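You operate a simulated robot arm through the tools that you are given. There is no shell and no other tool.

Carry out the task below with a simulated robot arm. There is one attempt and no reset: what you move stays moved.

TASK
Change the cup in the grey socket for the size that the cup card names.
Fine: the old cup goes in the wire tray; the new one comes from the cup drawer, which ends shut, and sits fully home.
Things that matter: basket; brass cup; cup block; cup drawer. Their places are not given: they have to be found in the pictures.

Only the result counts: the job must be done as asked and must still hold three seconds after the hand-in. Knocking over, shifting, dropping, spilling or breaking anything else fails it.

THE ROBOT
A 7-joint arm with a two-finger parallel gripper, fixed in place. Base frame: the origin is at the foot of the arm, x ahead of it, y to its left, z up. Lengths are in m, angles in rad, forces in N, time in s.
Its first joint turns from -2.304 to 2.304 rad. Payload 3.91 kg.
Tool frame: the origin (TCP) lies between the finger pads and is the grasp point; the fingertips stand 0.03 m ahead of it; z points along the fingers, y is the line along which they close. The gripper opens to 0.11 m. The fingers are 0.02 m wide and 0.01 m thick; the gripper's body (0.048 by 0.112 m) begins 0.055 m behind the TCP.
Orientation is that of the tool frame in the base frame, as a unit quaternion [x, y, z, w]. With the fingers straight down and closing along the base's y, the tool's x points along the base's -x, its y along +y and its z along -z.

THE INTERFACE
- The arm moves only by the tool servo_tool. Its argument "moves" is a list of rows, each an object (a shift or turn left out is 0, a gripper value left out holds the last) with "dp": the shift along the base's x, y, z in units of 20 mm (1.0 is 20 mm), a list of three; "rot": the turn, a rotation vector about the base's x, y, z in units of 6 degrees (1.0 is 6 degrees), a list of three; "gripper": the opening, from 0 (shut) to 1 (fully open). In form: [{"dp": [tx, ty, tz], "rot": [ax, ay, az], "gripper": gripper}, ...]. A call has 1 to 20 rows; each row shifts and turns the commanded pose from where the row before left it. A call with a number of a shift or a turn outside -1 to 1 is refused whole. Each row takes 0.2 s and may step no farther than 0.05 m and 0.15 rad from the row before; otherwise, or with a gripper value out of range, the whole call is refused. Where a pose cannot be reached the arm comes as near as it can. A force on the tool above 40 N (or 10 N above the force at the start of the call, whichever is more), or a blocked arm, ends the call early, and 0.2 s more pass. The fingers move at their own pace (about 0.108 m/s each) and stop on an object; they squeeze with about 22 N. The grip force told is the motor's: it shows also when the fingers shut on nothing. Time passes only in rows, and 0.2 s behind the last, so rows that do not move let the fingers close. It gives the time, the measured TCP pose, the force on the tool (base axes), the opening and the grip force at its end, in the units of the frame above (readings bear some noise), with the torque about the TCP (base axes, N m) and any sound that the robot's microphone picked up.
- Cameras (640 x 400 px; columns grow to the right, rows downward): "scene" is fixed at [0.389, 0.4965, 1.503]; the picture's right is [0.96, 0.28, 0.00], its down [0.28, -0.95, -0.11] and it looks along [-0.03, 0.11, -0.99] (base axes); focal length 283 px, centre (320, 200). "wrist" rides on the gripper at [0.072, 0.017, -0.103] in the tool frame; the picture's right is [-0.23, 0.97, 0.00], its down [-0.76, -0.18, -0.62] and it looks along [-0.61, -0.14, 0.78] (tool axes); focal length 222 px, centre (320, 200).
- get_image(camera): a new picture of that camera. No time passes.
- point_at(camera, pixels): for up to 12 pixels [column, row] of the newest picture of that camera ("zoom" is the newest enlarged one), the place [x, y, z] in the base frame of the surface seen there, good to about 0.002 m, but the place of the scene camera against the robot may be out by one fixed shift of up to 0.018 m in any direction. No time passes.
- inspect(camera, box): a new picture of the part [left, top, right, bottom] of that camera's present view, enlarged. No time passes.
- job_done(): hands the job in; it is judged then, once.

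Open the gripper and draw the arm clear of the work before you hand the job in, unless the task says otherwise.

The tools are called after ">>>" as a command line: name --argument value ..., lists and objects as JSON in quotes. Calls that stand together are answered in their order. servo_tool: Moves the arm, as the interface text tells. Its arguments: {"type":"object","properties":{"moves":{"type":"array"}},"required":["moves"]} The other tools are called the same way: get_image (camera) takes a picture; point_at (camera, pixels) gives the place of the surface under pixels of a picture; inspect (camera, box) takes an enlarged picture of a part of a camera's view; job_done () hands the job in.

At the start:

```text
t: 0.0
eef_pos: [0.2321, 0.4557, 1.1627]
tool_rot: [0.0, 1.0, 0.0, 0.0]
ft_force: [0.2, 0.1, -0.4]
wrist_torque: [0.0, 0.03, 0.0]
finger_gap: 0.11
grasp_force: 0.1
```

scene: 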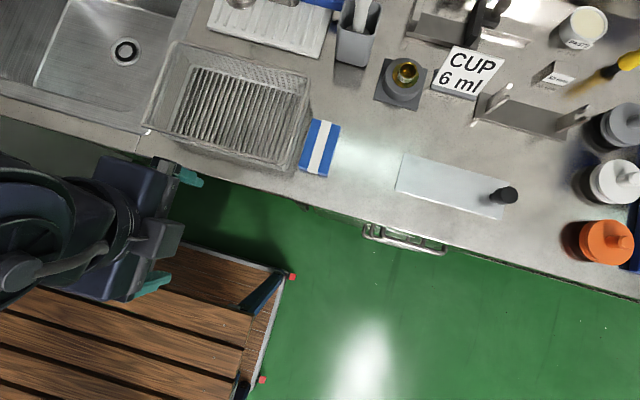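
wrist: 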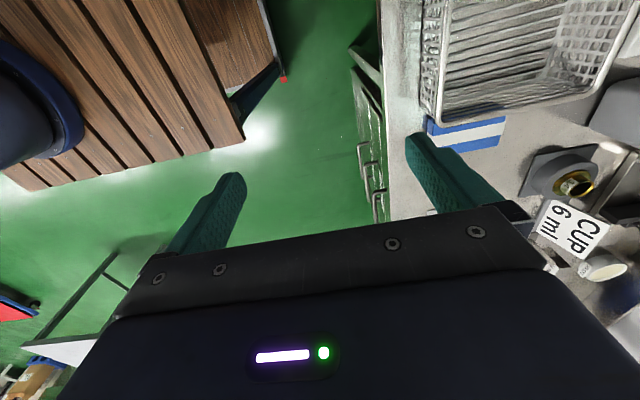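

The scene picture shows the wire tray near (235,105), the grey socket with a brass cup near (403,75), the card "CUP 6 ml" near (468,72), and a drawer handle near (405,240). I enlarge several areas to see details.

>>> inspect --camera "scene" --box '[340, 30, 500, 130]'

>>> inspect --camera "scene" --box '[300, 140, 540, 290]'

>>> inspect --camera "scene" --box '[130, 20, 350, 190]'

>>> inspect --camera "scene" --box '[420, 0, 640, 140]'

```text
4.00 times, centred on (420, 80) of scene
```

zoom: 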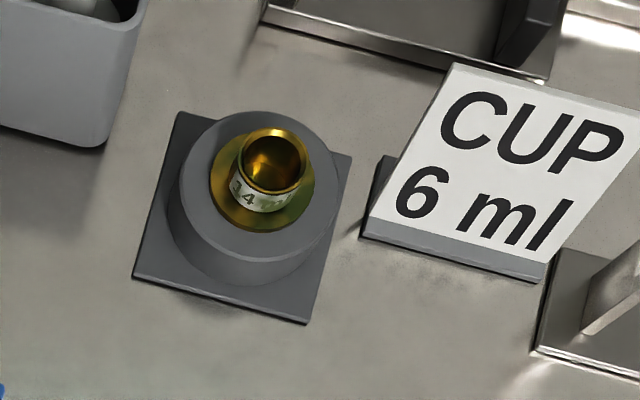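

```text
2.67 times, centred on (420, 215) of scene
```

zoom: 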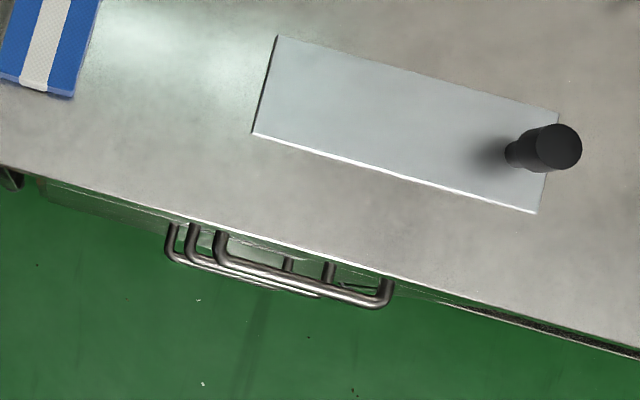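

```text
2.35 times, centred on (240, 105) of scene
```

zoom: 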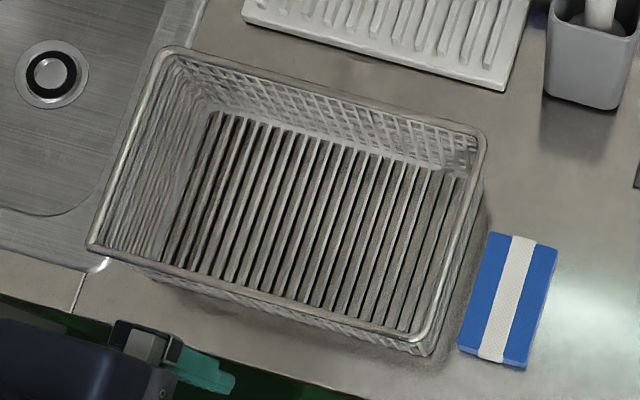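

```text
2.86 times, centred on (530, 70) of scene
```

zoom: 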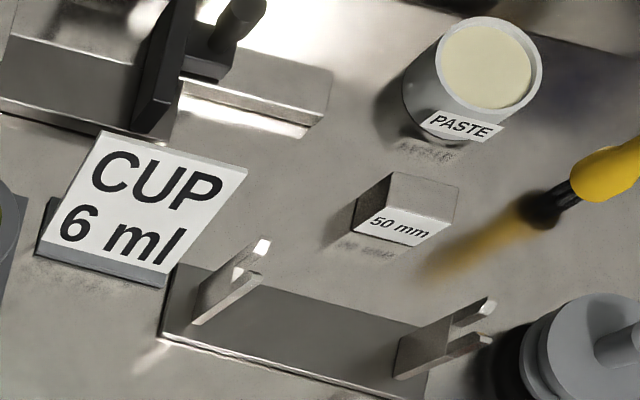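

I measure positions of the socket, cup, tray and drawer handles with the scene camera.

>>> get_image --camera "scene"

>>> point_at --camera "scene" --pixels '[[407, 67], [400, 84], [388, 82], [380, 98], [468, 72], [235, 105], [390, 235], [405, 243], [445, 250], [503, 195], [450, 185], [400, 215]]'

>>> inspect --camera "scene" --box '[350, 210, 460, 270]'

>>> inspect --camera "wrist" --box '[330, 40, 430, 240]'

```text
taken
```

scene: 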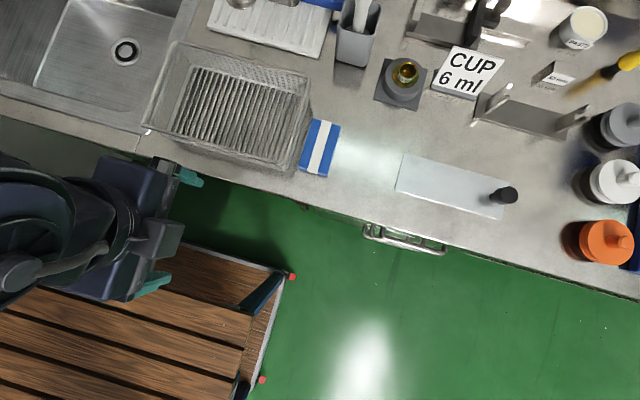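

```text
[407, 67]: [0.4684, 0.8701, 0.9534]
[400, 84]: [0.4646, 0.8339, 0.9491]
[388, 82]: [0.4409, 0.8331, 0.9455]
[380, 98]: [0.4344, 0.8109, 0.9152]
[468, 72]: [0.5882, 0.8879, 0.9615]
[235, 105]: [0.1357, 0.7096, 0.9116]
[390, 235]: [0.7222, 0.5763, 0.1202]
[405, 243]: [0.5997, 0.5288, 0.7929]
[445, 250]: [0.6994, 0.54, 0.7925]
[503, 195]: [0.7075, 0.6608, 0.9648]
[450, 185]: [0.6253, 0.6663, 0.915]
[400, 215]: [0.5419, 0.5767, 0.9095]
```

```text
5.82 times, centred on (405, 240) of scene
```

zoom: 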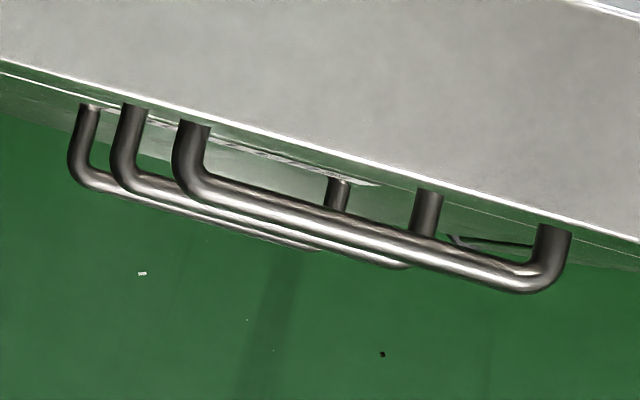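

```text
2.00 times, centred on (380, 140) of wrist
```

zoom: 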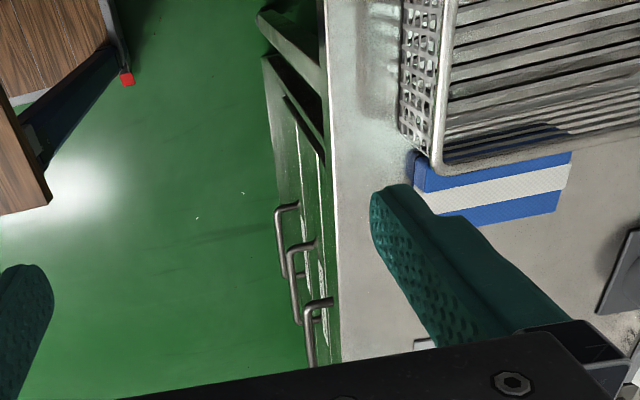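

The top handle is at about (0.65, 0.535, 0.79) and there are three drawers stacked, so I need to see their fronts. I move the wrist camera to look toward +y at the drawers, tilting the tool about base x.

>>> servo_tool --moves '[{"dp": [0.95, -0.88, -0.6], "rot": [1, 0, 0]}, {"dp": [0.95, -0.88, -0.6], "rot": [1, 0, 0]}, {"dp": [0.95, -0.88, -0.6], "rot": [1, 0, 0]}, {"dp": [0.95, -0.88, -0.6], "rot": [1, 0, 0]}, {"dp": [0.95, -0.88, -0.6], "rot": [1, 0, 0]}, {"dp": [0.95, -0.88, -0.6], "rot": [1, 0, 0]}, {"dp": [0.95, -0.88, -0.6], "rot": [1, 0, 0]}, {"dp": [0.95, -0.88, -0.6], "rot": [1, 0, 0]}, {"dp": [0.95, -0.88, -0.6], "rot": [1, 0, 0]}, {"dp": [0.95, -0.88, -0.6], "rot": [1, 0, 0]}]'

>>> get_image --camera "wrist"

>>> get_image --camera "scene"

```text
t: 2.2
eef_pos: [0.4493, 0.2999, 1.0575]
tool_rot: [0.0, 0.866, 0.501, 0.0]
ft_force: [0.2, -0.1, 1.6]
wrist_torque: [-0.04, -0.04, -0.06]
finger_gap: 0.11
grasp_force: 0.1
out of reach, approached as far as the arm can: row 8, 9, 10
```

```text
taken
```

wrist: 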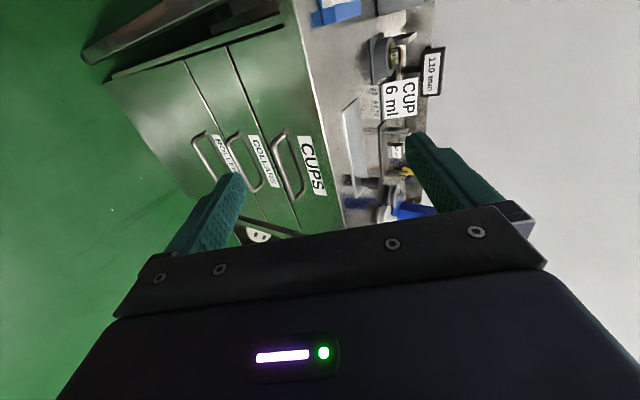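

```text
taken
```

scene: 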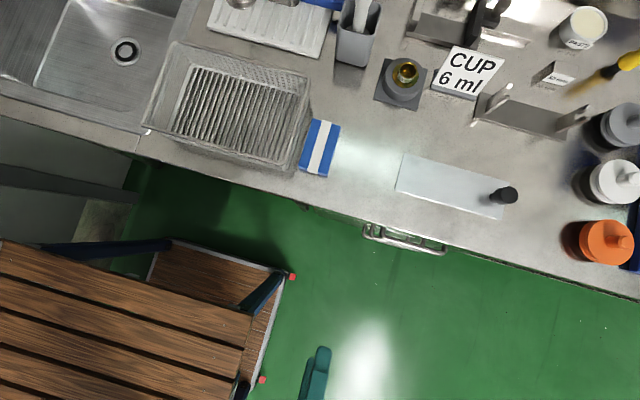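

The wrist view shows the top drawer labelled "CUPS" (315,165), below it "COLLARS" and "ROLLE…". I measure the top handle, drawer front and counter edge from the wrist camera.

>>> inspect --camera "wrist" --box '[180, 90, 380, 250]'

>>> point_at --camera "wrist" --pixels '[[273, 143], [278, 165], [290, 195], [299, 200], [280, 137], [312, 165], [320, 165], [330, 180], [313, 60], [330, 120], [345, 200], [249, 160]]'

>>> point_at --camera "scene" --pixels '[[364, 230], [388, 240], [415, 247], [440, 254], [445, 250], [407, 67], [317, 150], [270, 180], [340, 210], [450, 240]]'

```text
2.50 times, centred on (280, 170) of wrist
```

zoom: 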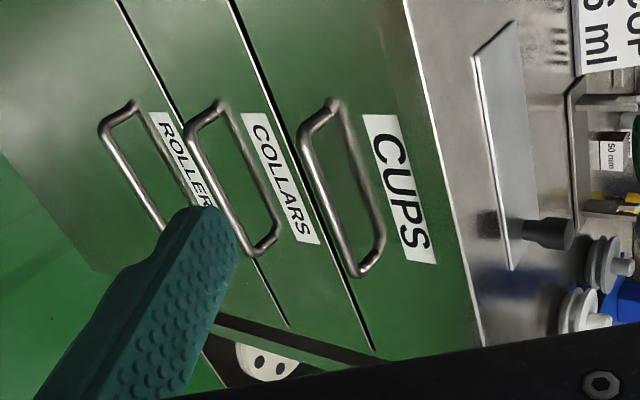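

```text
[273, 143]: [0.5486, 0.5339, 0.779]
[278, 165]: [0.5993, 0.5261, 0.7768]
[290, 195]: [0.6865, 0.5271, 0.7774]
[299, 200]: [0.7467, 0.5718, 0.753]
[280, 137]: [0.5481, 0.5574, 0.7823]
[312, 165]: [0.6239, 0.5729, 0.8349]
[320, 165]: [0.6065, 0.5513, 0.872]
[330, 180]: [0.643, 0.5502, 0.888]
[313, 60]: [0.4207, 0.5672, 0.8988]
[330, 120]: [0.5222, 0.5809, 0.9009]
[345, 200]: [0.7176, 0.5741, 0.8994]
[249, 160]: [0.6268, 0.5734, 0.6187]
```

```text
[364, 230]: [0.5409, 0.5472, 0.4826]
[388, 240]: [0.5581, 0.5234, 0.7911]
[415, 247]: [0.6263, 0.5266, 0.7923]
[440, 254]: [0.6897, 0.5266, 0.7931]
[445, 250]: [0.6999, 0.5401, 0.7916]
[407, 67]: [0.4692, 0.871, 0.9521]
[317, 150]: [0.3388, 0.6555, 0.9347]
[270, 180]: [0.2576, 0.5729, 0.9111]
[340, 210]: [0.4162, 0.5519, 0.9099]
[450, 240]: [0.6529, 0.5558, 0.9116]
```

The top (CUPS) handle bar runs along x from about 0.55 to 0.69 at y≈0.53, z≈0.778, with the drawer front at y≈0.573 and the counter edge at y≈0.551, z≈0.90. I turn the tool fully horizontal and move to a spot in front of the handle.

>>> servo_tool --moves '[{"dp": [0.9, 0.3, 0], "gripper": 0.55}, {"dp": [0.9, 0.3, 0]}, {"dp": [0.9, 0.3, 0]}, {"dp": [0.9, 0.3, -0.5], "rot": [1, 0, 0]}, {"dp": [0.9, 0.3, -1], "rot": [1, 0, 0]}, {"dp": [0.9, 0.3, -1], "rot": [1, 0, 0]}, {"dp": [0.9, 0.3, -1], "rot": [1, 0, 0]}, {"dp": [0.9, 0.3, -1], "rot": [1, 0, 0]}, {"dp": [0.9, 0.3, -1]}, {"dp": [0, 0.3, -1]}, {"dp": [0, 0.3, -1]}]'

>>> get_image --camera "wrist"

```text
t: 4.6
eef_pos: [0.6087, 0.3642, 0.9057]
tool_rot: [0.0, 0.707, 0.708, 0.001]
ft_force: [-0.5, -0.8, -0.2]
wrist_torque: [0.01, 0.03, -0.02]
finger_gap: 0.0604
grasp_force: 0.0
```

```text
taken
```

wrist: 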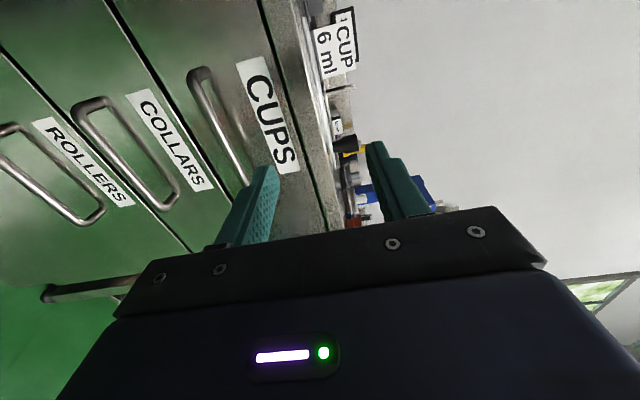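

The tool now points horizontally at +y. I measure the CUPS handle bar again from this nearer view (bar from about (195,75) to (240,175)).

>>> point_at --camera "wrist" --pixels '[[203, 70], [205, 95], [218, 125], [230, 150], [242, 178], [195, 80], [190, 85], [262, 110], [265, 190], [305, 120], [300, 60], [85, 110]]'

>>> inspect --camera "wrist" --box '[160, 40, 340, 220]'

```text
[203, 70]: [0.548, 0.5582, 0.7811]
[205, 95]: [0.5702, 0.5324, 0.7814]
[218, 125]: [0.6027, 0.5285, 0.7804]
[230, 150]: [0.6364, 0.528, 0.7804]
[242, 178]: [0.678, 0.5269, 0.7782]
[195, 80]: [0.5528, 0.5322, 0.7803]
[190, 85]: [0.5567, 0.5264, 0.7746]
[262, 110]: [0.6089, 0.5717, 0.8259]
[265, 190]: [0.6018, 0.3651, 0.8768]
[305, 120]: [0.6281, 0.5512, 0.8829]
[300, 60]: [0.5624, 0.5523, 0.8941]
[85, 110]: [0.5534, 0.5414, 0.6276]
```

```text
2.22 times, centred on (250, 130) of wrist
```

zoom: 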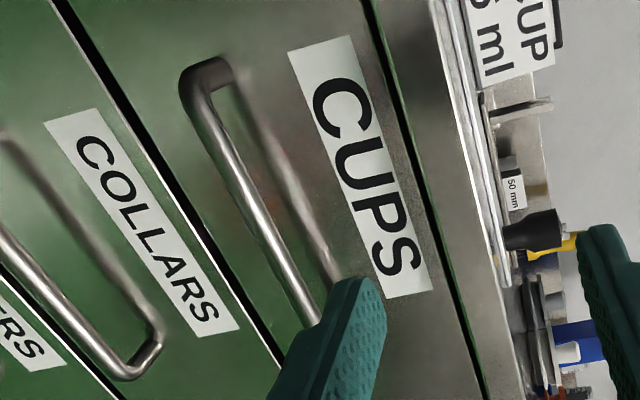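

The bar centre is about (0.62, 0.532, 0.777). I lower to that height in front of the bar, move forward so the fingers straddle it, and close.

>>> servo_tool --moves '[{"dp": [0.08, 0.4, -0.92]}, {"dp": [0.08, 0.4, -0.92]}, {"dp": [0.08, 0.4, -0.92]}, {"dp": [0.08, 0.4, -0.92]}, {"dp": [0.08, 0.4, -0.92]}, {"dp": [0.08, 0.4, -0.92]}, {"dp": [0.08, 0.4, -0.92]}, {"dp": [0, 0.6, 0]}, {"dp": [0, 0, 0]}]'

>>> get_image --camera "wrist"

```text
t: 6.6
eef_pos: [0.6216, 0.4337, 0.7749]
tool_rot: [0.0, 0.707, 0.707, 0.0]
ft_force: [-0.6, 0.1, 0.4]
wrist_torque: [-0.02, 0.05, -0.01]
finger_gap: 0.0605
grasp_force: 0.1
```

```text
taken
```

wrist: 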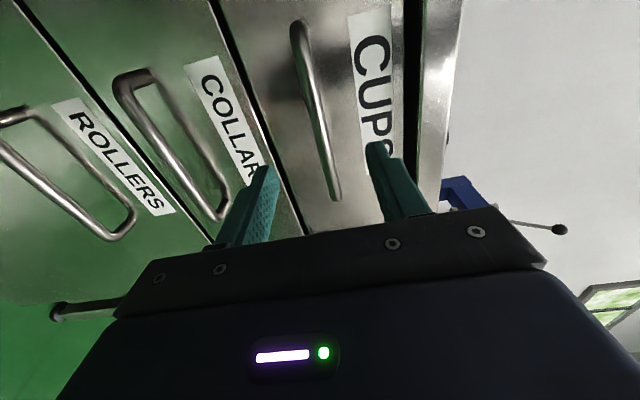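

The bar lies between the two fingers in the picture (around (320,120)). I move forward about 88 mm and close on it.

>>> servo_tool --moves '[{"dp": [0, 0.9, 0.02]}, {"dp": [0, 0.9, 0.02]}, {"dp": [0, 0.9, 0.02]}, {"dp": [0, 0.9, 0.02]}, {"dp": [0, 0.75, 0]}, {"gripper": 0}, {"gripper": 0}, {"gripper": 0}]'

>>> get_image --camera "wrist"

```text
t: 8.5
eef_pos: [0.6183, 0.5194, 0.7746]
tool_rot: [0.001, 0.709, 0.705, 0.0]
ft_force: [6.9, 3.2, -7.8]
wrist_torque: [-0.06, -0.22, 0.51]
finger_gap: 0.0135
grasp_force: 45.1
stopped in row 8: the force on the tool passed its limit at 42 N (the readings are from after the stop); the commanded pose is now the measured one
```

```text
taken
```

wrist: 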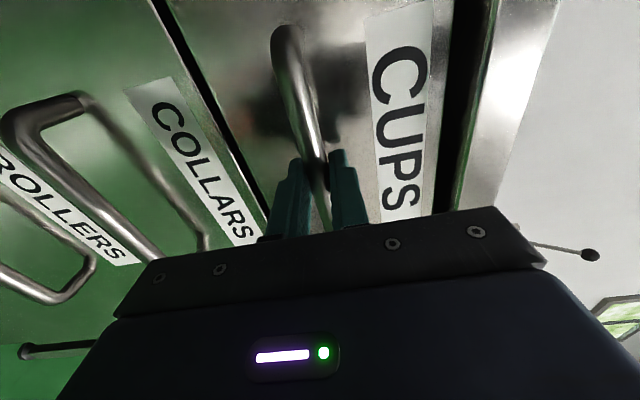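

The fingers hold the bar (gap 13.5 mm). I pull the drawer toward -y in small steps.

>>> servo_tool --moves '[{"dp": [0, -0.2, 0]}, {"dp": [0, -0.3, 0]}, {"dp": [0, -0.5, 0]}, {"dp": [0, -0.5, 0]}, {"dp": [0, -0.5, 0]}, {"dp": [0, -0.5, 0]}]'

>>> get_image --camera "scene"

```text
t: 9.9
eef_pos: [0.6189, 0.4705, 0.7749]
tool_rot: [0.002, 0.709, 0.706, 0.0]
ft_force: [19.1, 0.1, -19.2]
wrist_torque: [-0.2, -0.26, -0.43]
finger_gap: 0.0137
grasp_force: 44.9
```

```text
taken
```

scene: 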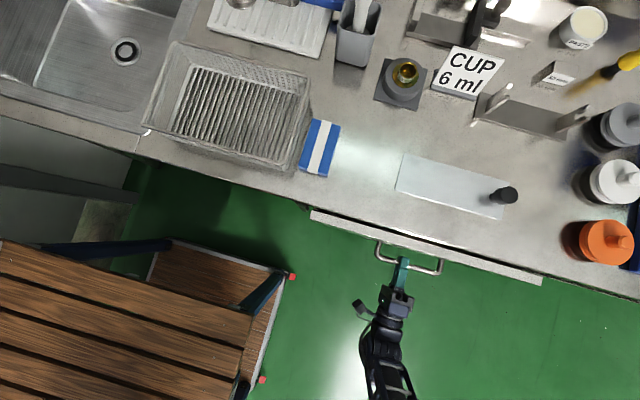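

The drawer slides (its front is about 5 cm out). Side forces built up, so I nudge slightly to relieve them while continuing the pull.

>>> servo_tool --moves '[{"dp": [0.05, -0.5, -0.05]}, {"dp": [0.05, -0.5, -0.05]}, {"dp": [0, -0.5, 0]}, {"dp": [0, 0, 0]}]'

```text
t: 10.9
eef_pos: [0.6195, 0.4406, 0.7747]
tool_rot: [0.0, 0.709, 0.705, -0.003]
ft_force: [-19.8, 0.9, -7.0]
wrist_torque: [-0.01, -0.16, 0.34]
finger_gap: 0.0138
grasp_force: 44.7
```

Moving +x flipped the x force to -20 N, so I go back 1 mm in x and keep pulling.

>>> servo_tool --moves '[{"dp": [-0.05, -0.5, -0.03]}, {"dp": [0, -0.6, 0]}, {"dp": [0, -0.6, 0]}, {"dp": [0, -0.6, 0]}, {"dp": [0, -0.6, 0]}, {"dp": [0, 0, 0]}]'

>>> get_image --camera "scene"

```text
t: 11.9
eef_pos: [0.6199, 0.3996, 0.7753]
tool_rot: [0.0, 0.707, 0.707, -0.002]
ft_force: [-7.1, -0.2, 10.3]
wrist_torque: [0.09, -0.05, -0.75]
finger_gap: 0.0139
grasp_force: 45.3
stopped in row 4: the force on the tool passed its limit at 42 N (the readings are from after the stop); the commanded pose is now the measured one
```

```text
taken
```

scene: 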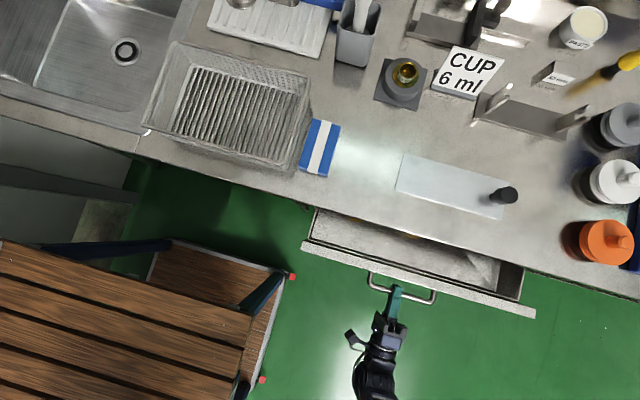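

The pull stopped at a force limit with the drawer about 12 cm out; I can see the drawer interior with something brass at (412,237). I try continuing gently to learn if it is the end of travel.

>>> servo_tool --moves '[{"dp": [0, -0.3, 0]}, {"dp": [0, -0.3, 0]}, {"dp": [0, -0.3, 0]}, {"dp": [0, -0.3, 0]}]'

```text
t: 12.9
eef_pos: [0.6193, 0.3742, 0.7743]
tool_rot: [0.0, 0.707, 0.707, 0.0]
ft_force: [-14.0, 0.5, 23.2]
wrist_torque: [0.3, -0.1, -0.77]
finger_gap: 0.0136
grasp_force: 44.7
```

It keeps sliding, so it was not the end stop. I relieve z and x slightly and continue pulling.

>>> servo_tool --moves '[{"dp": [-0.03, 0, 0.06]}, {"dp": [0, -0.4, 0]}, {"dp": [0, -0.4, 0]}, {"dp": [0, -0.4, 0]}, {"dp": [0, -0.4, 0]}, {"dp": [0, -0.4, 0]}]'

>>> get_image --camera "scene"

```text
t: 14.3
eef_pos: [0.6194, 0.335, 0.7754]
tool_rot: [0.0, 0.707, 0.707, 0.0]
ft_force: [14.5, 0.7, 8.8]
wrist_torque: [0.05, -0.04, -1.31]
finger_gap: 0.0138
grasp_force: 45.3
```

```text
taken
```

scene: 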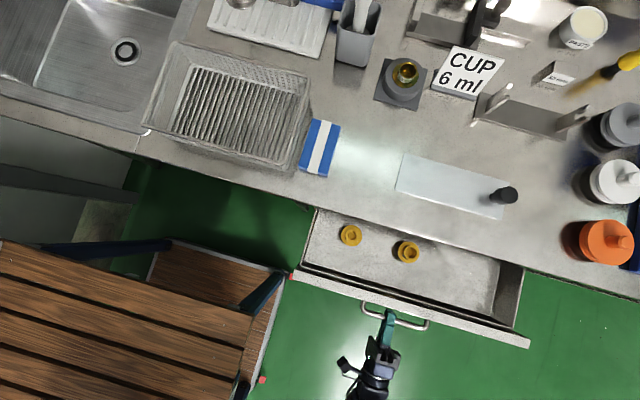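

Two brass cups are now visible in the drawer at (350,235) and (407,252). I keep pulling to expose the rest.

>>> servo_tool --moves '[{"dp": [0.03, -0.3, 0.02]}, {"dp": [0, -0.4, 0]}, {"dp": [0, -0.4, 0]}, {"dp": [0, -0.4, 0]}, {"dp": [0, -0.4, 0]}, {"dp": [0, -0.4, 0]}]'

>>> get_image --camera "scene"

```text
t: 15.7
eef_pos: [0.621, 0.289, 0.7754]
tool_rot: [0.001, 0.709, 0.705, -0.002]
ft_force: [-9.5, 0.3, -22.8]
wrist_torque: [-0.29, -0.21, 0.71]
finger_gap: 0.0138
grasp_force: 45.3
```

```text
taken
```

scene: 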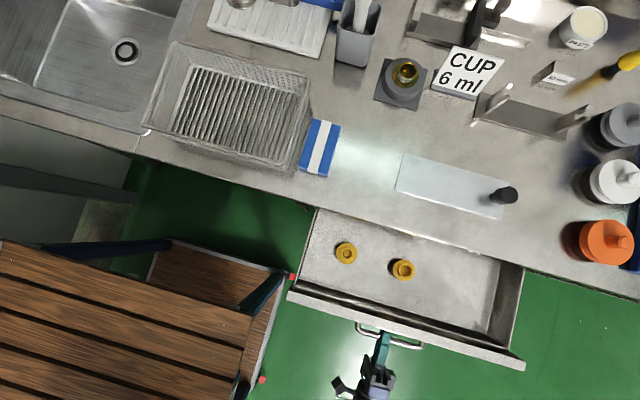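

The drawer is about 23 cm out and two cups show clearly at (346,253) and (402,269). I enlarge to read the labels.

>>> inspect --camera "scene" --box '[320, 225, 430, 295]'

>>> inspect --camera "scene" --box '[280, 200, 540, 370]'

>>> point_at --camera "scene" --pixels '[[346, 253], [340, 259], [402, 269], [395, 276], [346, 246], [370, 270], [450, 290], [400, 312], [430, 252]]'

```text
5.71 times, centred on (375, 260) of scene
```

zoom: 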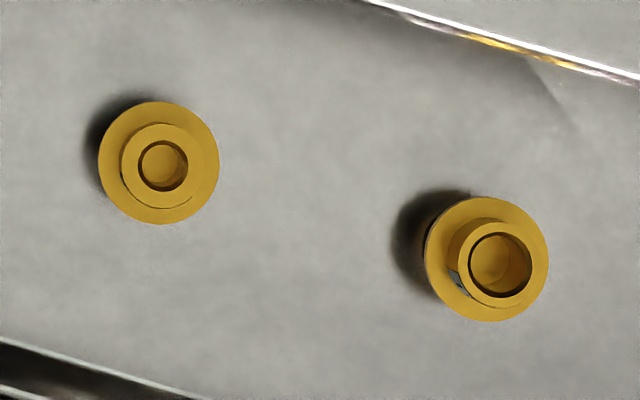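

```text
2.35 times, centred on (410, 285) of scene
```

zoom: 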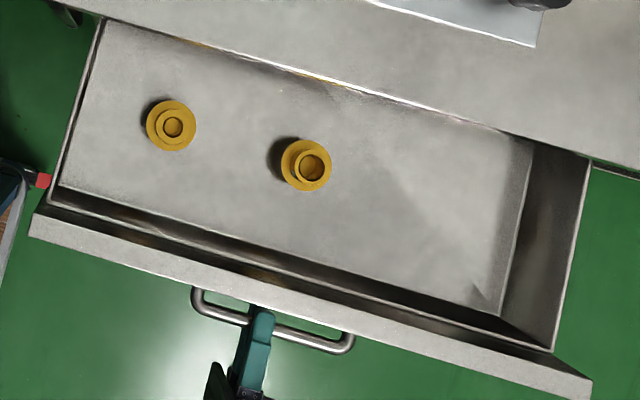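

```text
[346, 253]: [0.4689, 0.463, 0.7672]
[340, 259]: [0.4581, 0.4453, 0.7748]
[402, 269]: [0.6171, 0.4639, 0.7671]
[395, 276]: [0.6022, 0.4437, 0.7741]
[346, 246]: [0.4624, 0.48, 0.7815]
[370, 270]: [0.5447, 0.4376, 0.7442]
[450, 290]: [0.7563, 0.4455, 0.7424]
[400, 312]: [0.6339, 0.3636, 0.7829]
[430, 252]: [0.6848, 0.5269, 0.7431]
```

I see two cups, a smaller-bore one on the left and a larger-bore one on the right, but the labels aren't readable from above. I release the handle, back off, rise, and turn the tool down so the wrist camera looks toward +y into the drawer.

>>> servo_tool --moves '[{"dp": [-0.02, 0, -0.05]}, {"gripper": 0.5}, {"gripper": 0.5}, {"dp": [0, -0.7, 0]}, {"dp": [0, -0.9, 0]}, {"dp": [0, -0.9, 0.2]}, {"dp": [0, -0.3, 0.8]}, {"dp": [0, 0, 1]}, {"dp": [0, 0, 1]}, {"dp": [0, 0, 1]}]'

>>> get_image --camera "scene"

>>> get_image --camera "wrist"

```text
t: 17.9
eef_pos: [0.619, 0.231, 0.8556]
tool_rot: [0.001, 0.707, 0.707, -0.001]
ft_force: [0.4, 0.1, -0.1]
wrist_torque: [-0.02, 0.03, -0.01]
finger_gap: 0.0551
grasp_force: 0.0
```

```text
taken
```

scene: 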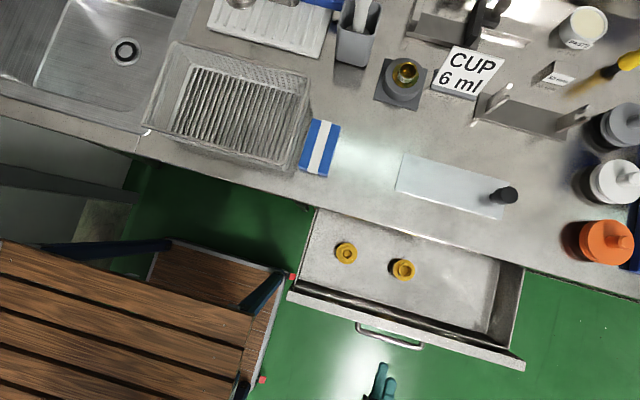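

```text
taken
```

wrist: 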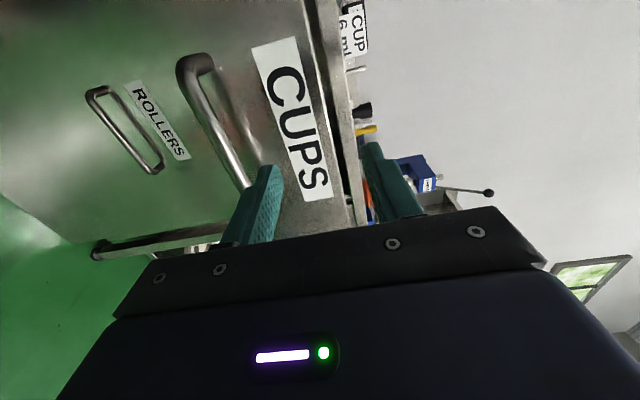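

The gripper is free and the drawer stays open. I now turn the tool to point down with the camera on the -y side, rising as I go.

>>> servo_tool --moves '[{"dp": [-0.35, 0, 0.9], "rot": [-0.82, -0.82, 0.82]}, {"dp": [-0.35, 0, 0.9], "rot": [-0.82, -0.82, 0.82]}, {"dp": [-0.35, 0, 0.9], "rot": [-0.82, -0.82, 0.82]}, {"dp": [-0.35, 0, 0.9], "rot": [-0.82, -0.82, 0.82]}, {"dp": [-0.35, 0.3, 0.9], "rot": [-0.82, -0.82, 0.82]}, {"dp": [-0.35, 0.3, 0.9], "rot": [-0.82, -0.82, 0.82]}, {"dp": [-0.35, 0.3, 0.3], "rot": [-0.82, -0.82, 0.82]}, {"dp": [-0.35, 0.3, 0], "rot": [-0.82, -0.82, 0.82]}, {"dp": [-0.35, 0.3, 0], "rot": [-0.82, -0.82, 0.82]}, {"dp": [-0.35, 0.3, 0], "rot": [-0.82, -0.82, 0.82]}, {"dp": [-0.35, 0.3, 0], "rot": [-0.82, -0.82, 0.82]}, {"dp": [-0.35, 0.3, 0], "rot": [-0.82, -0.82, 0.82]}, {"dp": [-0.35, 0.3, 0], "rot": [-0.82, -0.82, 0.82]}, {"dp": [-0.35, 0.3, 0], "rot": [-0.887, -0.887, 0.887]}]'

>>> get_image --camera "wrist"

>>> get_image --camera "scene"

```text
refused: row 14 steps farther than a row can; nothing moved
```

```text
taken
```

wrist: 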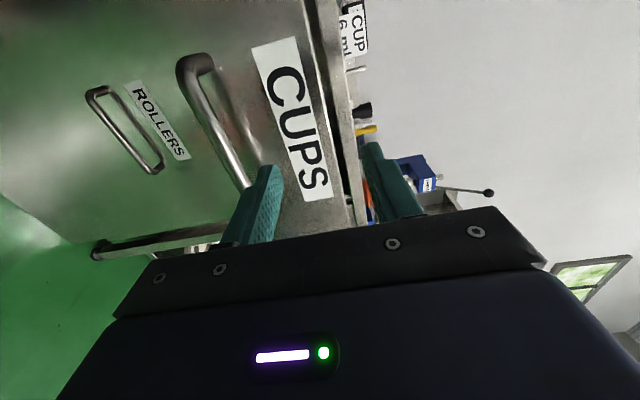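

```text
taken
```

scene: 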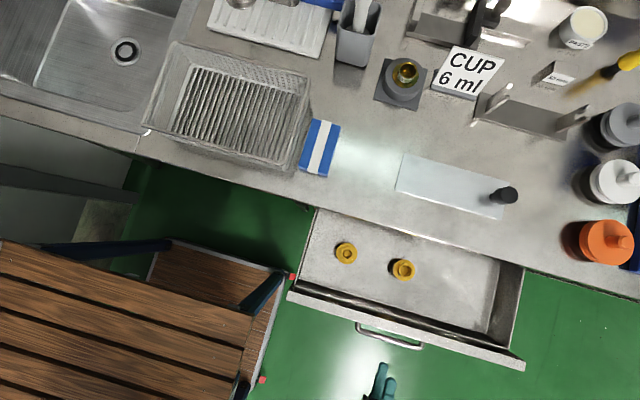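

The last row's turn was slightly too large and the call was refused; I repeat it with 15 equal turns of 8 degrees (0.77 each).

>>> servo_tool --moves '[{"dp": [-0.35, 0, 0.9], "rot": [-0.77, -0.77, 0.77]}, {"dp": [-0.35, 0, 0.9], "rot": [-0.77, -0.77, 0.77]}, {"dp": [-0.35, 0, 0.9], "rot": [-0.77, -0.77, 0.77]}, {"dp": [-0.35, 0, 0.9], "rot": [-0.77, -0.77, 0.77]}, {"dp": [-0.35, 0.3, 0.9], "rot": [-0.77, -0.77, 0.77]}, {"dp": [-0.35, 0.3, 0.9], "rot": [-0.77, -0.77, 0.77]}, {"dp": [-0.35, 0.3, 0.3], "rot": [-0.77, -0.77, 0.77]}, {"dp": [-0.35, 0.3, 0], "rot": [-0.77, -0.77, 0.77]}, {"dp": [-0.35, 0.3, 0], "rot": [-0.77, -0.77, 0.77]}, {"dp": [-0.35, 0.3, 0], "rot": [-0.77, -0.77, 0.77]}, {"dp": [-0.35, 0.3, 0], "rot": [-0.77, -0.77, 0.77]}, {"dp": [-0.35, 0.3, 0], "rot": [-0.77, -0.77, 0.77]}, {"dp": [-0.35, 0.3, 0], "rot": [-0.77, -0.77, 0.77]}, {"dp": [-0.35, 0.3, 0], "rot": [-0.77, -0.77, 0.77]}, {"dp": [0, 0, 0], "rot": [-0.767, -0.767, 0.767]}]'

>>> get_image --camera "wrist"

>>> get_image --camera "scene"

```text
t: 21.1
eef_pos: [0.5228, 0.2933, 0.9698]
tool_rot: [-0.707, 0.708, -0.001, 0.0]
ft_force: [-0.4, -0.1, 0.2]
wrist_torque: [0.0, 0.02, -0.03]
finger_gap: 0.0549
grasp_force: 0.1
```

```text
taken
```

wrist: 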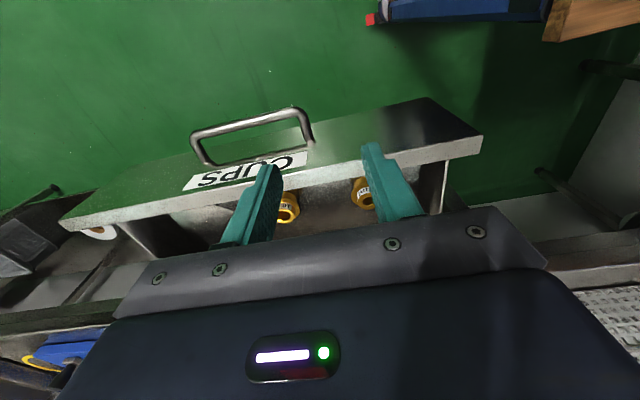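

```text
taken
```

scene: 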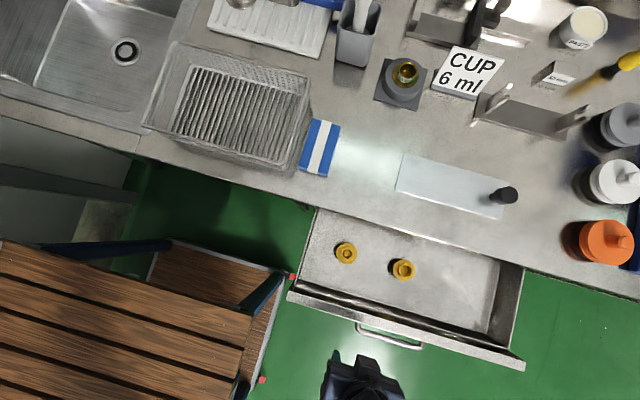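

The picture is upside down relative to the room, but both cups show, at (287,207) and (362,192), with labels facing the camera. I enlarge them.

>>> inspect --camera "wrist" --box '[260, 165, 400, 235]'

```text
4.57 times, centred on (330, 200) of wrist
```

zoom: 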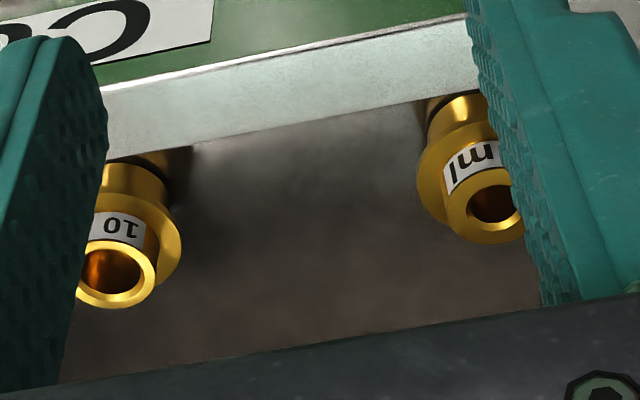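

The cup at x≈0.61 reads "10 …", the other reads "… ml" with its number hidden by a finger. I open the gripper fully to see both labels.

>>> servo_tool --moves '[{"gripper": 1}, {"gripper": 1}, {"gripper": 1}]'

>>> inspect --camera "wrist" --box '[240, 140, 440, 265]'

>>> get_image --camera "wrist"

```text
t: 21.9
eef_pos: [0.5229, 0.2914, 0.9704]
tool_rot: [0.707, -0.707, 0.001, -0.001]
ft_force: [-0.7, -0.4, 0.9]
wrist_torque: [0.03, -0.01, -0.01]
finger_gap: 0.1103
grasp_force: 0.0
```

```text
3.20 times, centred on (340, 202) of wrist
```

zoom: 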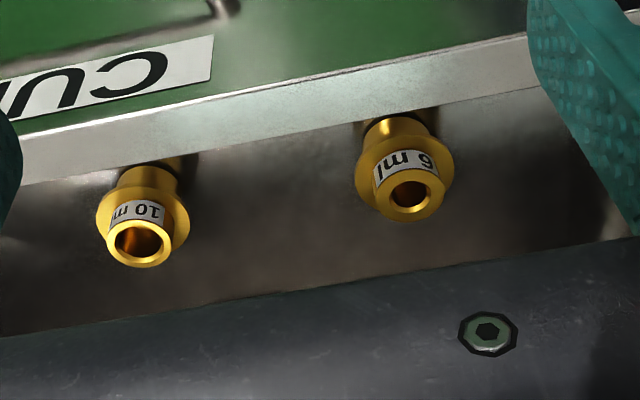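

```text
taken
```

wrist: 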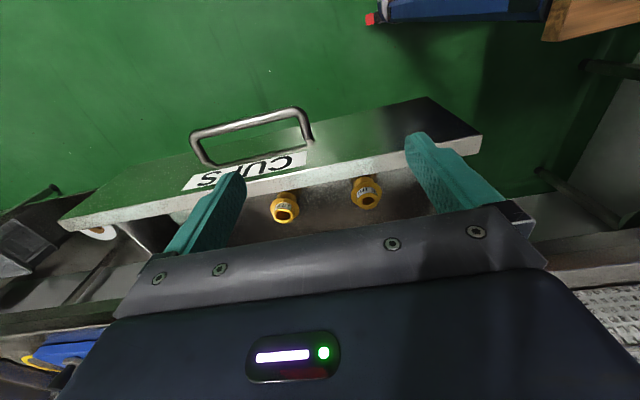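

The x≈0.61 cup is "10 ml". The other is upside-down "6 ml" or "9 ml", so I enlarge it closely to be sure.

>>> inspect --camera "wrist" --box '[345, 170, 393, 215]'

>>> point_at --camera "wrist" --pixels '[[367, 193], [362, 205], [374, 200], [352, 195], [283, 220], [283, 208], [275, 205], [330, 180], [330, 225], [300, 195]]'

```text
8.89 times, centred on (369, 192) of wrist
```

zoom: 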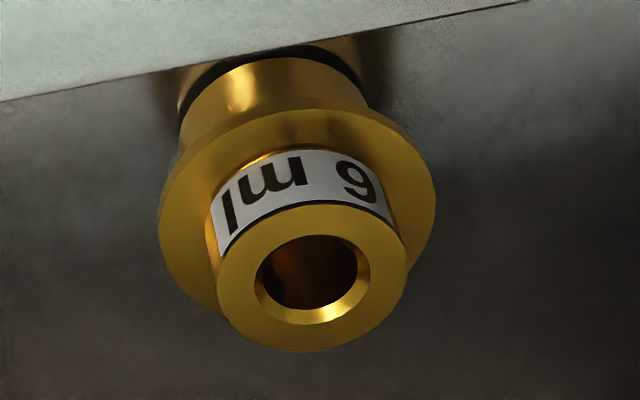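

```text
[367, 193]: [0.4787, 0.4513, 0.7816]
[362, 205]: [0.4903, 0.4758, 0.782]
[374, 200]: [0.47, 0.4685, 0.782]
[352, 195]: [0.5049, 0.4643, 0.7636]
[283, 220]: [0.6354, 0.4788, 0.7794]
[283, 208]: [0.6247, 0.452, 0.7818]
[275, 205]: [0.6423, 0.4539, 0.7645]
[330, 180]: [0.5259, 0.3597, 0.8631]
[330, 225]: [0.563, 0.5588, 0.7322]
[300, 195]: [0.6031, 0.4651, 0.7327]
```

The letters are upside down in this view, so I enlarge the digit further to tell 6 from 9.

>>> inspect --camera "wrist" --box '[366, 182, 378, 192]'

>>> inspect --camera "wrist" --box '[270, 185, 300, 230]'

>>> inspect --camera "scene" --box '[390, 50, 420, 95]'

```text
16.00 times, centred on (372, 187) of wrist
```

zoom: 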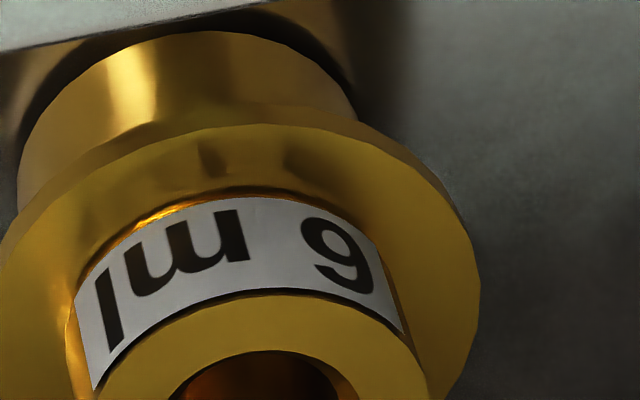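

```text
8.89 times, centred on (285, 208) of wrist
```

zoom: 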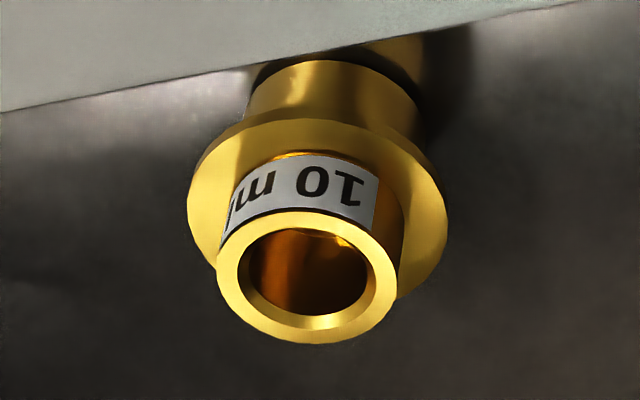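

```text
8.89 times, centred on (405, 72) of scene
```

zoom: 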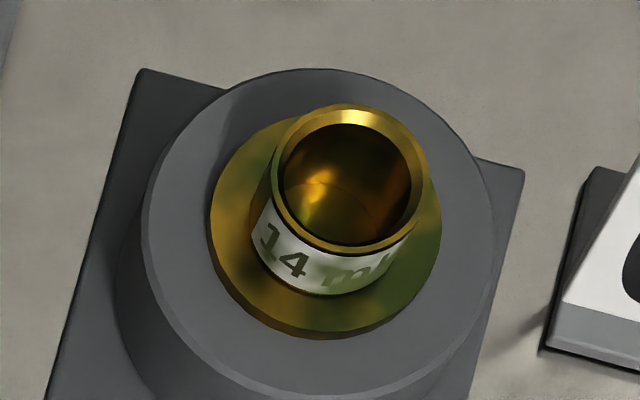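

In this upside-down view the digit looks like a "9", i.e. an upright 6, and the bore sizes (small here, wider on the 10, widest on the 14 in the socket) agree. I measure the rims of both cups via the zoom to get exact positions and the scene camera's shift.

>>> inspect --camera "wrist" --box '[345, 170, 393, 215]'

>>> point_at --camera "zoom" --pixels '[[310, 340], [310, 215], [230, 280], [393, 270], [310, 325], [260, 290], [365, 260], [310, 222], [170, 210], [430, 200], [300, 110], [275, 70]]'

>>> inspect --camera "scene" --box '[330, 240, 362, 266]'

```text
8.89 times, centred on (369, 192) of wrist
```

zoom: 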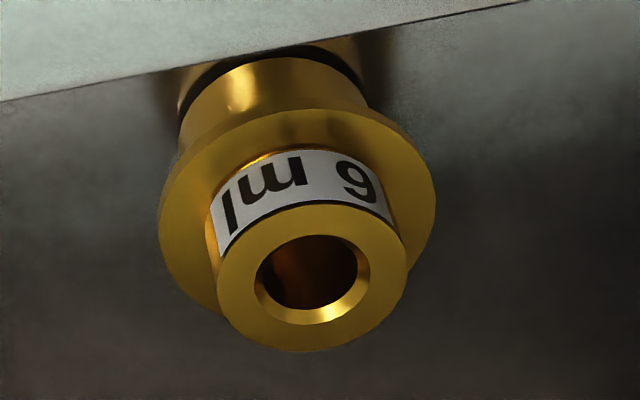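

```text
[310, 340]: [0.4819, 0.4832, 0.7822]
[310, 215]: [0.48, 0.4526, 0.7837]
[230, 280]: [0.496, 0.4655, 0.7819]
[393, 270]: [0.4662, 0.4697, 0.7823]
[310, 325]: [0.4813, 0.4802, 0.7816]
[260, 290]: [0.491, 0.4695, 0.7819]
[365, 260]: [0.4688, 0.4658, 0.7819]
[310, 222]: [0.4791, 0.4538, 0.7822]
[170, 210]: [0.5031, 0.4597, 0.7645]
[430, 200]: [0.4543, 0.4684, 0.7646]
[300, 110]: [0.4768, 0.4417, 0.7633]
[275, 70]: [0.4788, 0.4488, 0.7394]
```

```text
15.38 times, centred on (346, 253) of scene
```

zoom: 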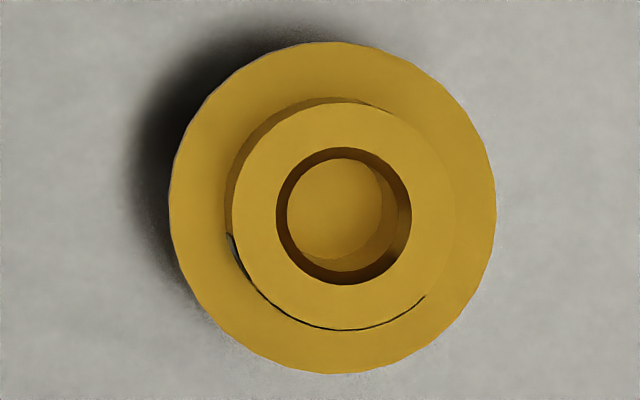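

The 6 ml cup's rim centre is about (0.481, 0.468, 0.782), rim radius 15 mm, flange at z 0.764, floor 0.732. I measure the same rim with the scene zoom to get the scene camera's shift, then the socket cup.

>>> point_at --camera "zoom" --pixels '[[250, 216], [430, 216], [340, 120], [340, 312], [190, 216], [475, 216], [330, 60], [330, 355]]'

>>> inspect --camera "scene" --box '[375, 50, 431, 95]'

```text
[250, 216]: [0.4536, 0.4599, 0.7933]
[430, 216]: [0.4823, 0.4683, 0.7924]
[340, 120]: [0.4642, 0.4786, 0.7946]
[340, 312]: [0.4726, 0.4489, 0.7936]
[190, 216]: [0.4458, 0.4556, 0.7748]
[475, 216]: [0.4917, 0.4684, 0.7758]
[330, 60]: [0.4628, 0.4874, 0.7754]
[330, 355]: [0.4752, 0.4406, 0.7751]
```

```text
8.89 times, centred on (403, 72) of scene
```

zoom: 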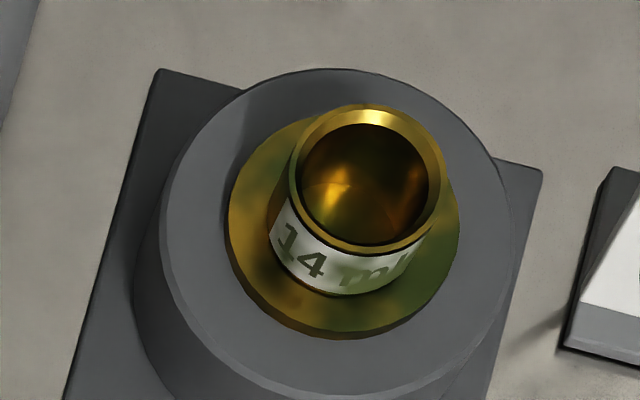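

The correction from scene to robot frame is about (+0.013, +0.004, -0.0115). Now I measure the socket cup and socket in this zoom.

>>> point_at --camera "zoom" --pixels '[[294, 180], [441, 185], [370, 114], [365, 249], [240, 210], [450, 240], [300, 310], [190, 200], [500, 220], [330, 90], [320, 370], [520, 200]]'

>>> point_at --camera "scene" --pixels '[[165, 42], [310, 75], [301, 168], [148, 125], [230, 105], [200, 90], [270, 125], [235, 150], [243, 62], [357, 40], [440, 92], [445, 45]]'

```text
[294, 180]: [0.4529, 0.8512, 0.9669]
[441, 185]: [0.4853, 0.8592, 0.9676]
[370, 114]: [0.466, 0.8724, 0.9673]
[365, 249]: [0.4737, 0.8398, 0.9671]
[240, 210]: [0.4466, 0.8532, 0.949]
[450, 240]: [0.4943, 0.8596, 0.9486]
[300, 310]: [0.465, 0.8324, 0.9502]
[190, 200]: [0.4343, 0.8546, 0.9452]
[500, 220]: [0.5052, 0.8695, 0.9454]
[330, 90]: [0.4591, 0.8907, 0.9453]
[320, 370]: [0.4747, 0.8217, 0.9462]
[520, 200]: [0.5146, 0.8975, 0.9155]
```

```text
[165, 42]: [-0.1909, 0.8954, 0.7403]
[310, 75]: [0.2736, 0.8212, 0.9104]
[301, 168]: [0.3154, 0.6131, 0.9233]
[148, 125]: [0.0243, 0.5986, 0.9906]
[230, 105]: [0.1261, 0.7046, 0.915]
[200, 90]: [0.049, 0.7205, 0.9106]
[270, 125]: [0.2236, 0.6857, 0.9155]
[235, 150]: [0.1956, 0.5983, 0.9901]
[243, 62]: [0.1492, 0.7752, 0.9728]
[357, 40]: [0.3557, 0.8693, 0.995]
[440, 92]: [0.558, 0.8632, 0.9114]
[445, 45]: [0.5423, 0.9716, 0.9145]
```

The socket cup's centre in robot frame is about (0.482, 0.860), rim z 0.9555, flange top 0.938; the tray floor is about z 0.904 with its rim at 0.979. I check the height of the pot and brush beside the socket before going there.

>>> inspect --camera "scene" --box '[320, 0, 440, 75]'

>>> point_at --camera "scene" --pixels '[[362, 5], [360, 18], [358, 30], [376, 30], [345, 30], [378, 8], [470, 55], [497, 58], [437, 90], [487, 15], [340, 15], [440, 30]]'

```text
5.33 times, centred on (380, 38) of scene
```

zoom: 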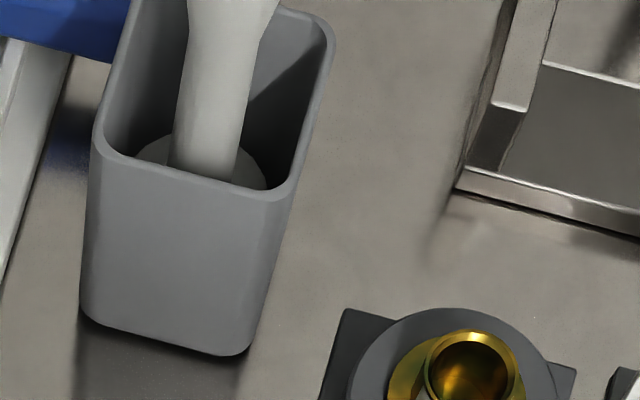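

```text
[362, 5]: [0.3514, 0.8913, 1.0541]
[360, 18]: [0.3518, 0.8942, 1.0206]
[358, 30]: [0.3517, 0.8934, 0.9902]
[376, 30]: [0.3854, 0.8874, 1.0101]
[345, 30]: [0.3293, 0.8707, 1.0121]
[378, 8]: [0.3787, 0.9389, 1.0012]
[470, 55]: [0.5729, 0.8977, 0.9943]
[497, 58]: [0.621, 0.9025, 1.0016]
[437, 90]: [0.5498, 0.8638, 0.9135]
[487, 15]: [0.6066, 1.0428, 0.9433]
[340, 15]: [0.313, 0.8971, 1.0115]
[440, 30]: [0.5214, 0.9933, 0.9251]
```

The pot spans x≈0.33–0.40 and the pestle in it is tall, while the card is at x≥0.56; with the gripper's long side along x over the socket (x 0.43–0.54) there is clearance. I move up and over toward the socket.

>>> servo_tool --moves '[{"dp": [-0.1, 0.5, 0.9]}, {"dp": [-0.1, 1, 0.9]}, {"dp": [-0.1, 1, 0.9]}, {"dp": [-0.1, 1, 0.9]}, {"dp": [-0.1, 1, 0.9]}, {"dp": [-0.1, 1, 0.9]}, {"dp": [-0.1, 1, 0.9]}, {"dp": [-0.1, 1, 0]}, {"dp": [-0.1, 1, 0]}, {"dp": [-0.1, 1, 0]}, {"dp": [-0.1, 1, 0]}, {"dp": [-0.1, 1, 0]}, {"dp": [-0.1, 1, 0]}, {"dp": [-0.1, 1, 0]}, {"dp": [-0.1, 1, 0]}, {"dp": [-0.1, 1, 0]}, {"dp": [-0.1, 1, 0]}, {"dp": [-0.1, 1, 0]}, {"dp": [-0.1, 1, 0]}, {"dp": [-0.1, 1, 0]}]'

>>> get_image --camera "wrist"

>>> get_image --camera "scene"

```text
t: 26.1
eef_pos: [0.4799, 0.6823, 1.0964]
tool_rot: [-0.706, 0.708, -0.001, 0.0]
ft_force: [0.6, -0.2, 0.0]
wrist_torque: [0.0, 0.04, -0.04]
finger_gap: 0.11
grasp_force: 0.0
```

```text
taken
```

wrist: 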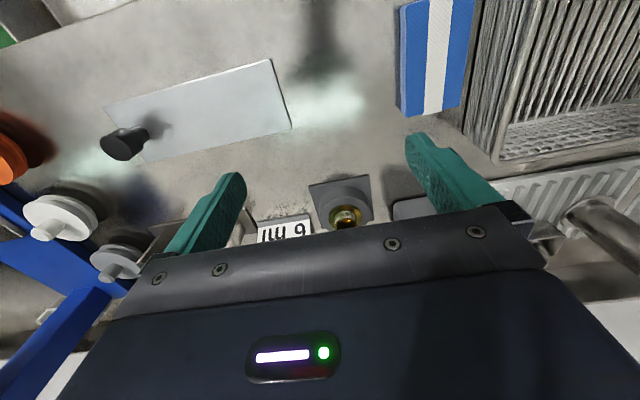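

```text
taken
```

scene: 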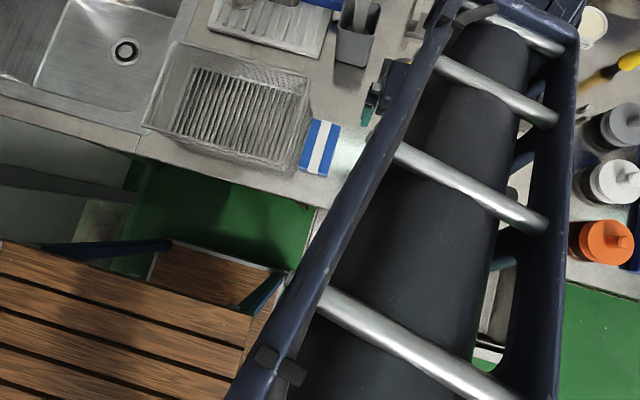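

The socket cup shows at (346,217). I enlarge to compare the upside-down "6" on the card with the cup's label and to measure the cup rim from the wrist camera.

>>> inspect --camera "wrist" --box '[250, 165, 390, 250]'

>>> point_at --camera "wrist" --pixels '[[346, 213], [346, 220], [336, 215], [357, 213], [340, 195], [320, 190], [299, 230]]'

```text
4.57 times, centred on (320, 208) of wrist
```

zoom: 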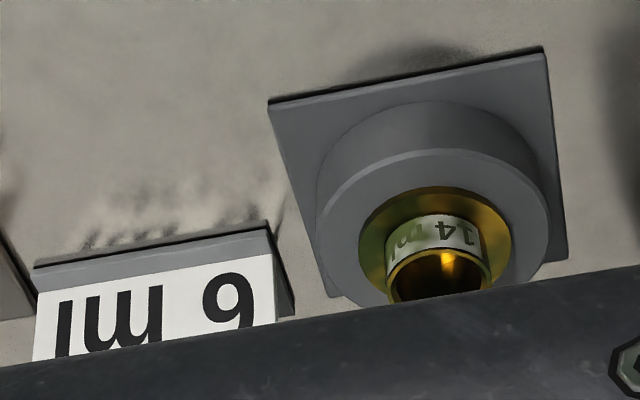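

```text
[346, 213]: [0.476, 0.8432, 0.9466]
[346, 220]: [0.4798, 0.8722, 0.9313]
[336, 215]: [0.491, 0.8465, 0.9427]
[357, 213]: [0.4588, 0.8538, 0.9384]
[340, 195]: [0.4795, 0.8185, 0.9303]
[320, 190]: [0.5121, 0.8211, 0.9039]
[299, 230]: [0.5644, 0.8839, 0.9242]
```

The card's "6 ml" upside down looks identical to the cup label, so the x≈0.48 cup is the right one. I continue over the socket, checking reach.

>>> servo_tool --moves '[{"dp": [0, 1, 0], "gripper": 0.5}, {"dp": [0, 1, 0]}, {"dp": [0, 1, 0]}, {"dp": [0, 1, 0]}, {"dp": [0, 1, 0]}, {"dp": [0, 1, 0]}, {"dp": [0, 0.5, 0]}, {"dp": [0, 0, 0]}]'

>>> get_image --camera "wrist"

```text
t: 27.9
eef_pos: [0.4822, 0.8112, 1.0952]
tool_rot: [-0.707, 0.707, -0.002, 0.0]
ft_force: [0.0, -0.8, 0.2]
wrist_torque: [0.03, 0.02, 0.0]
finger_gap: 0.0549
grasp_force: 0.0
```

```text
taken
```

wrist: 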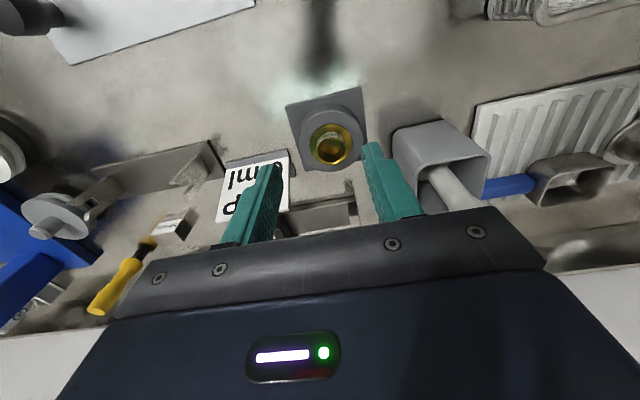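

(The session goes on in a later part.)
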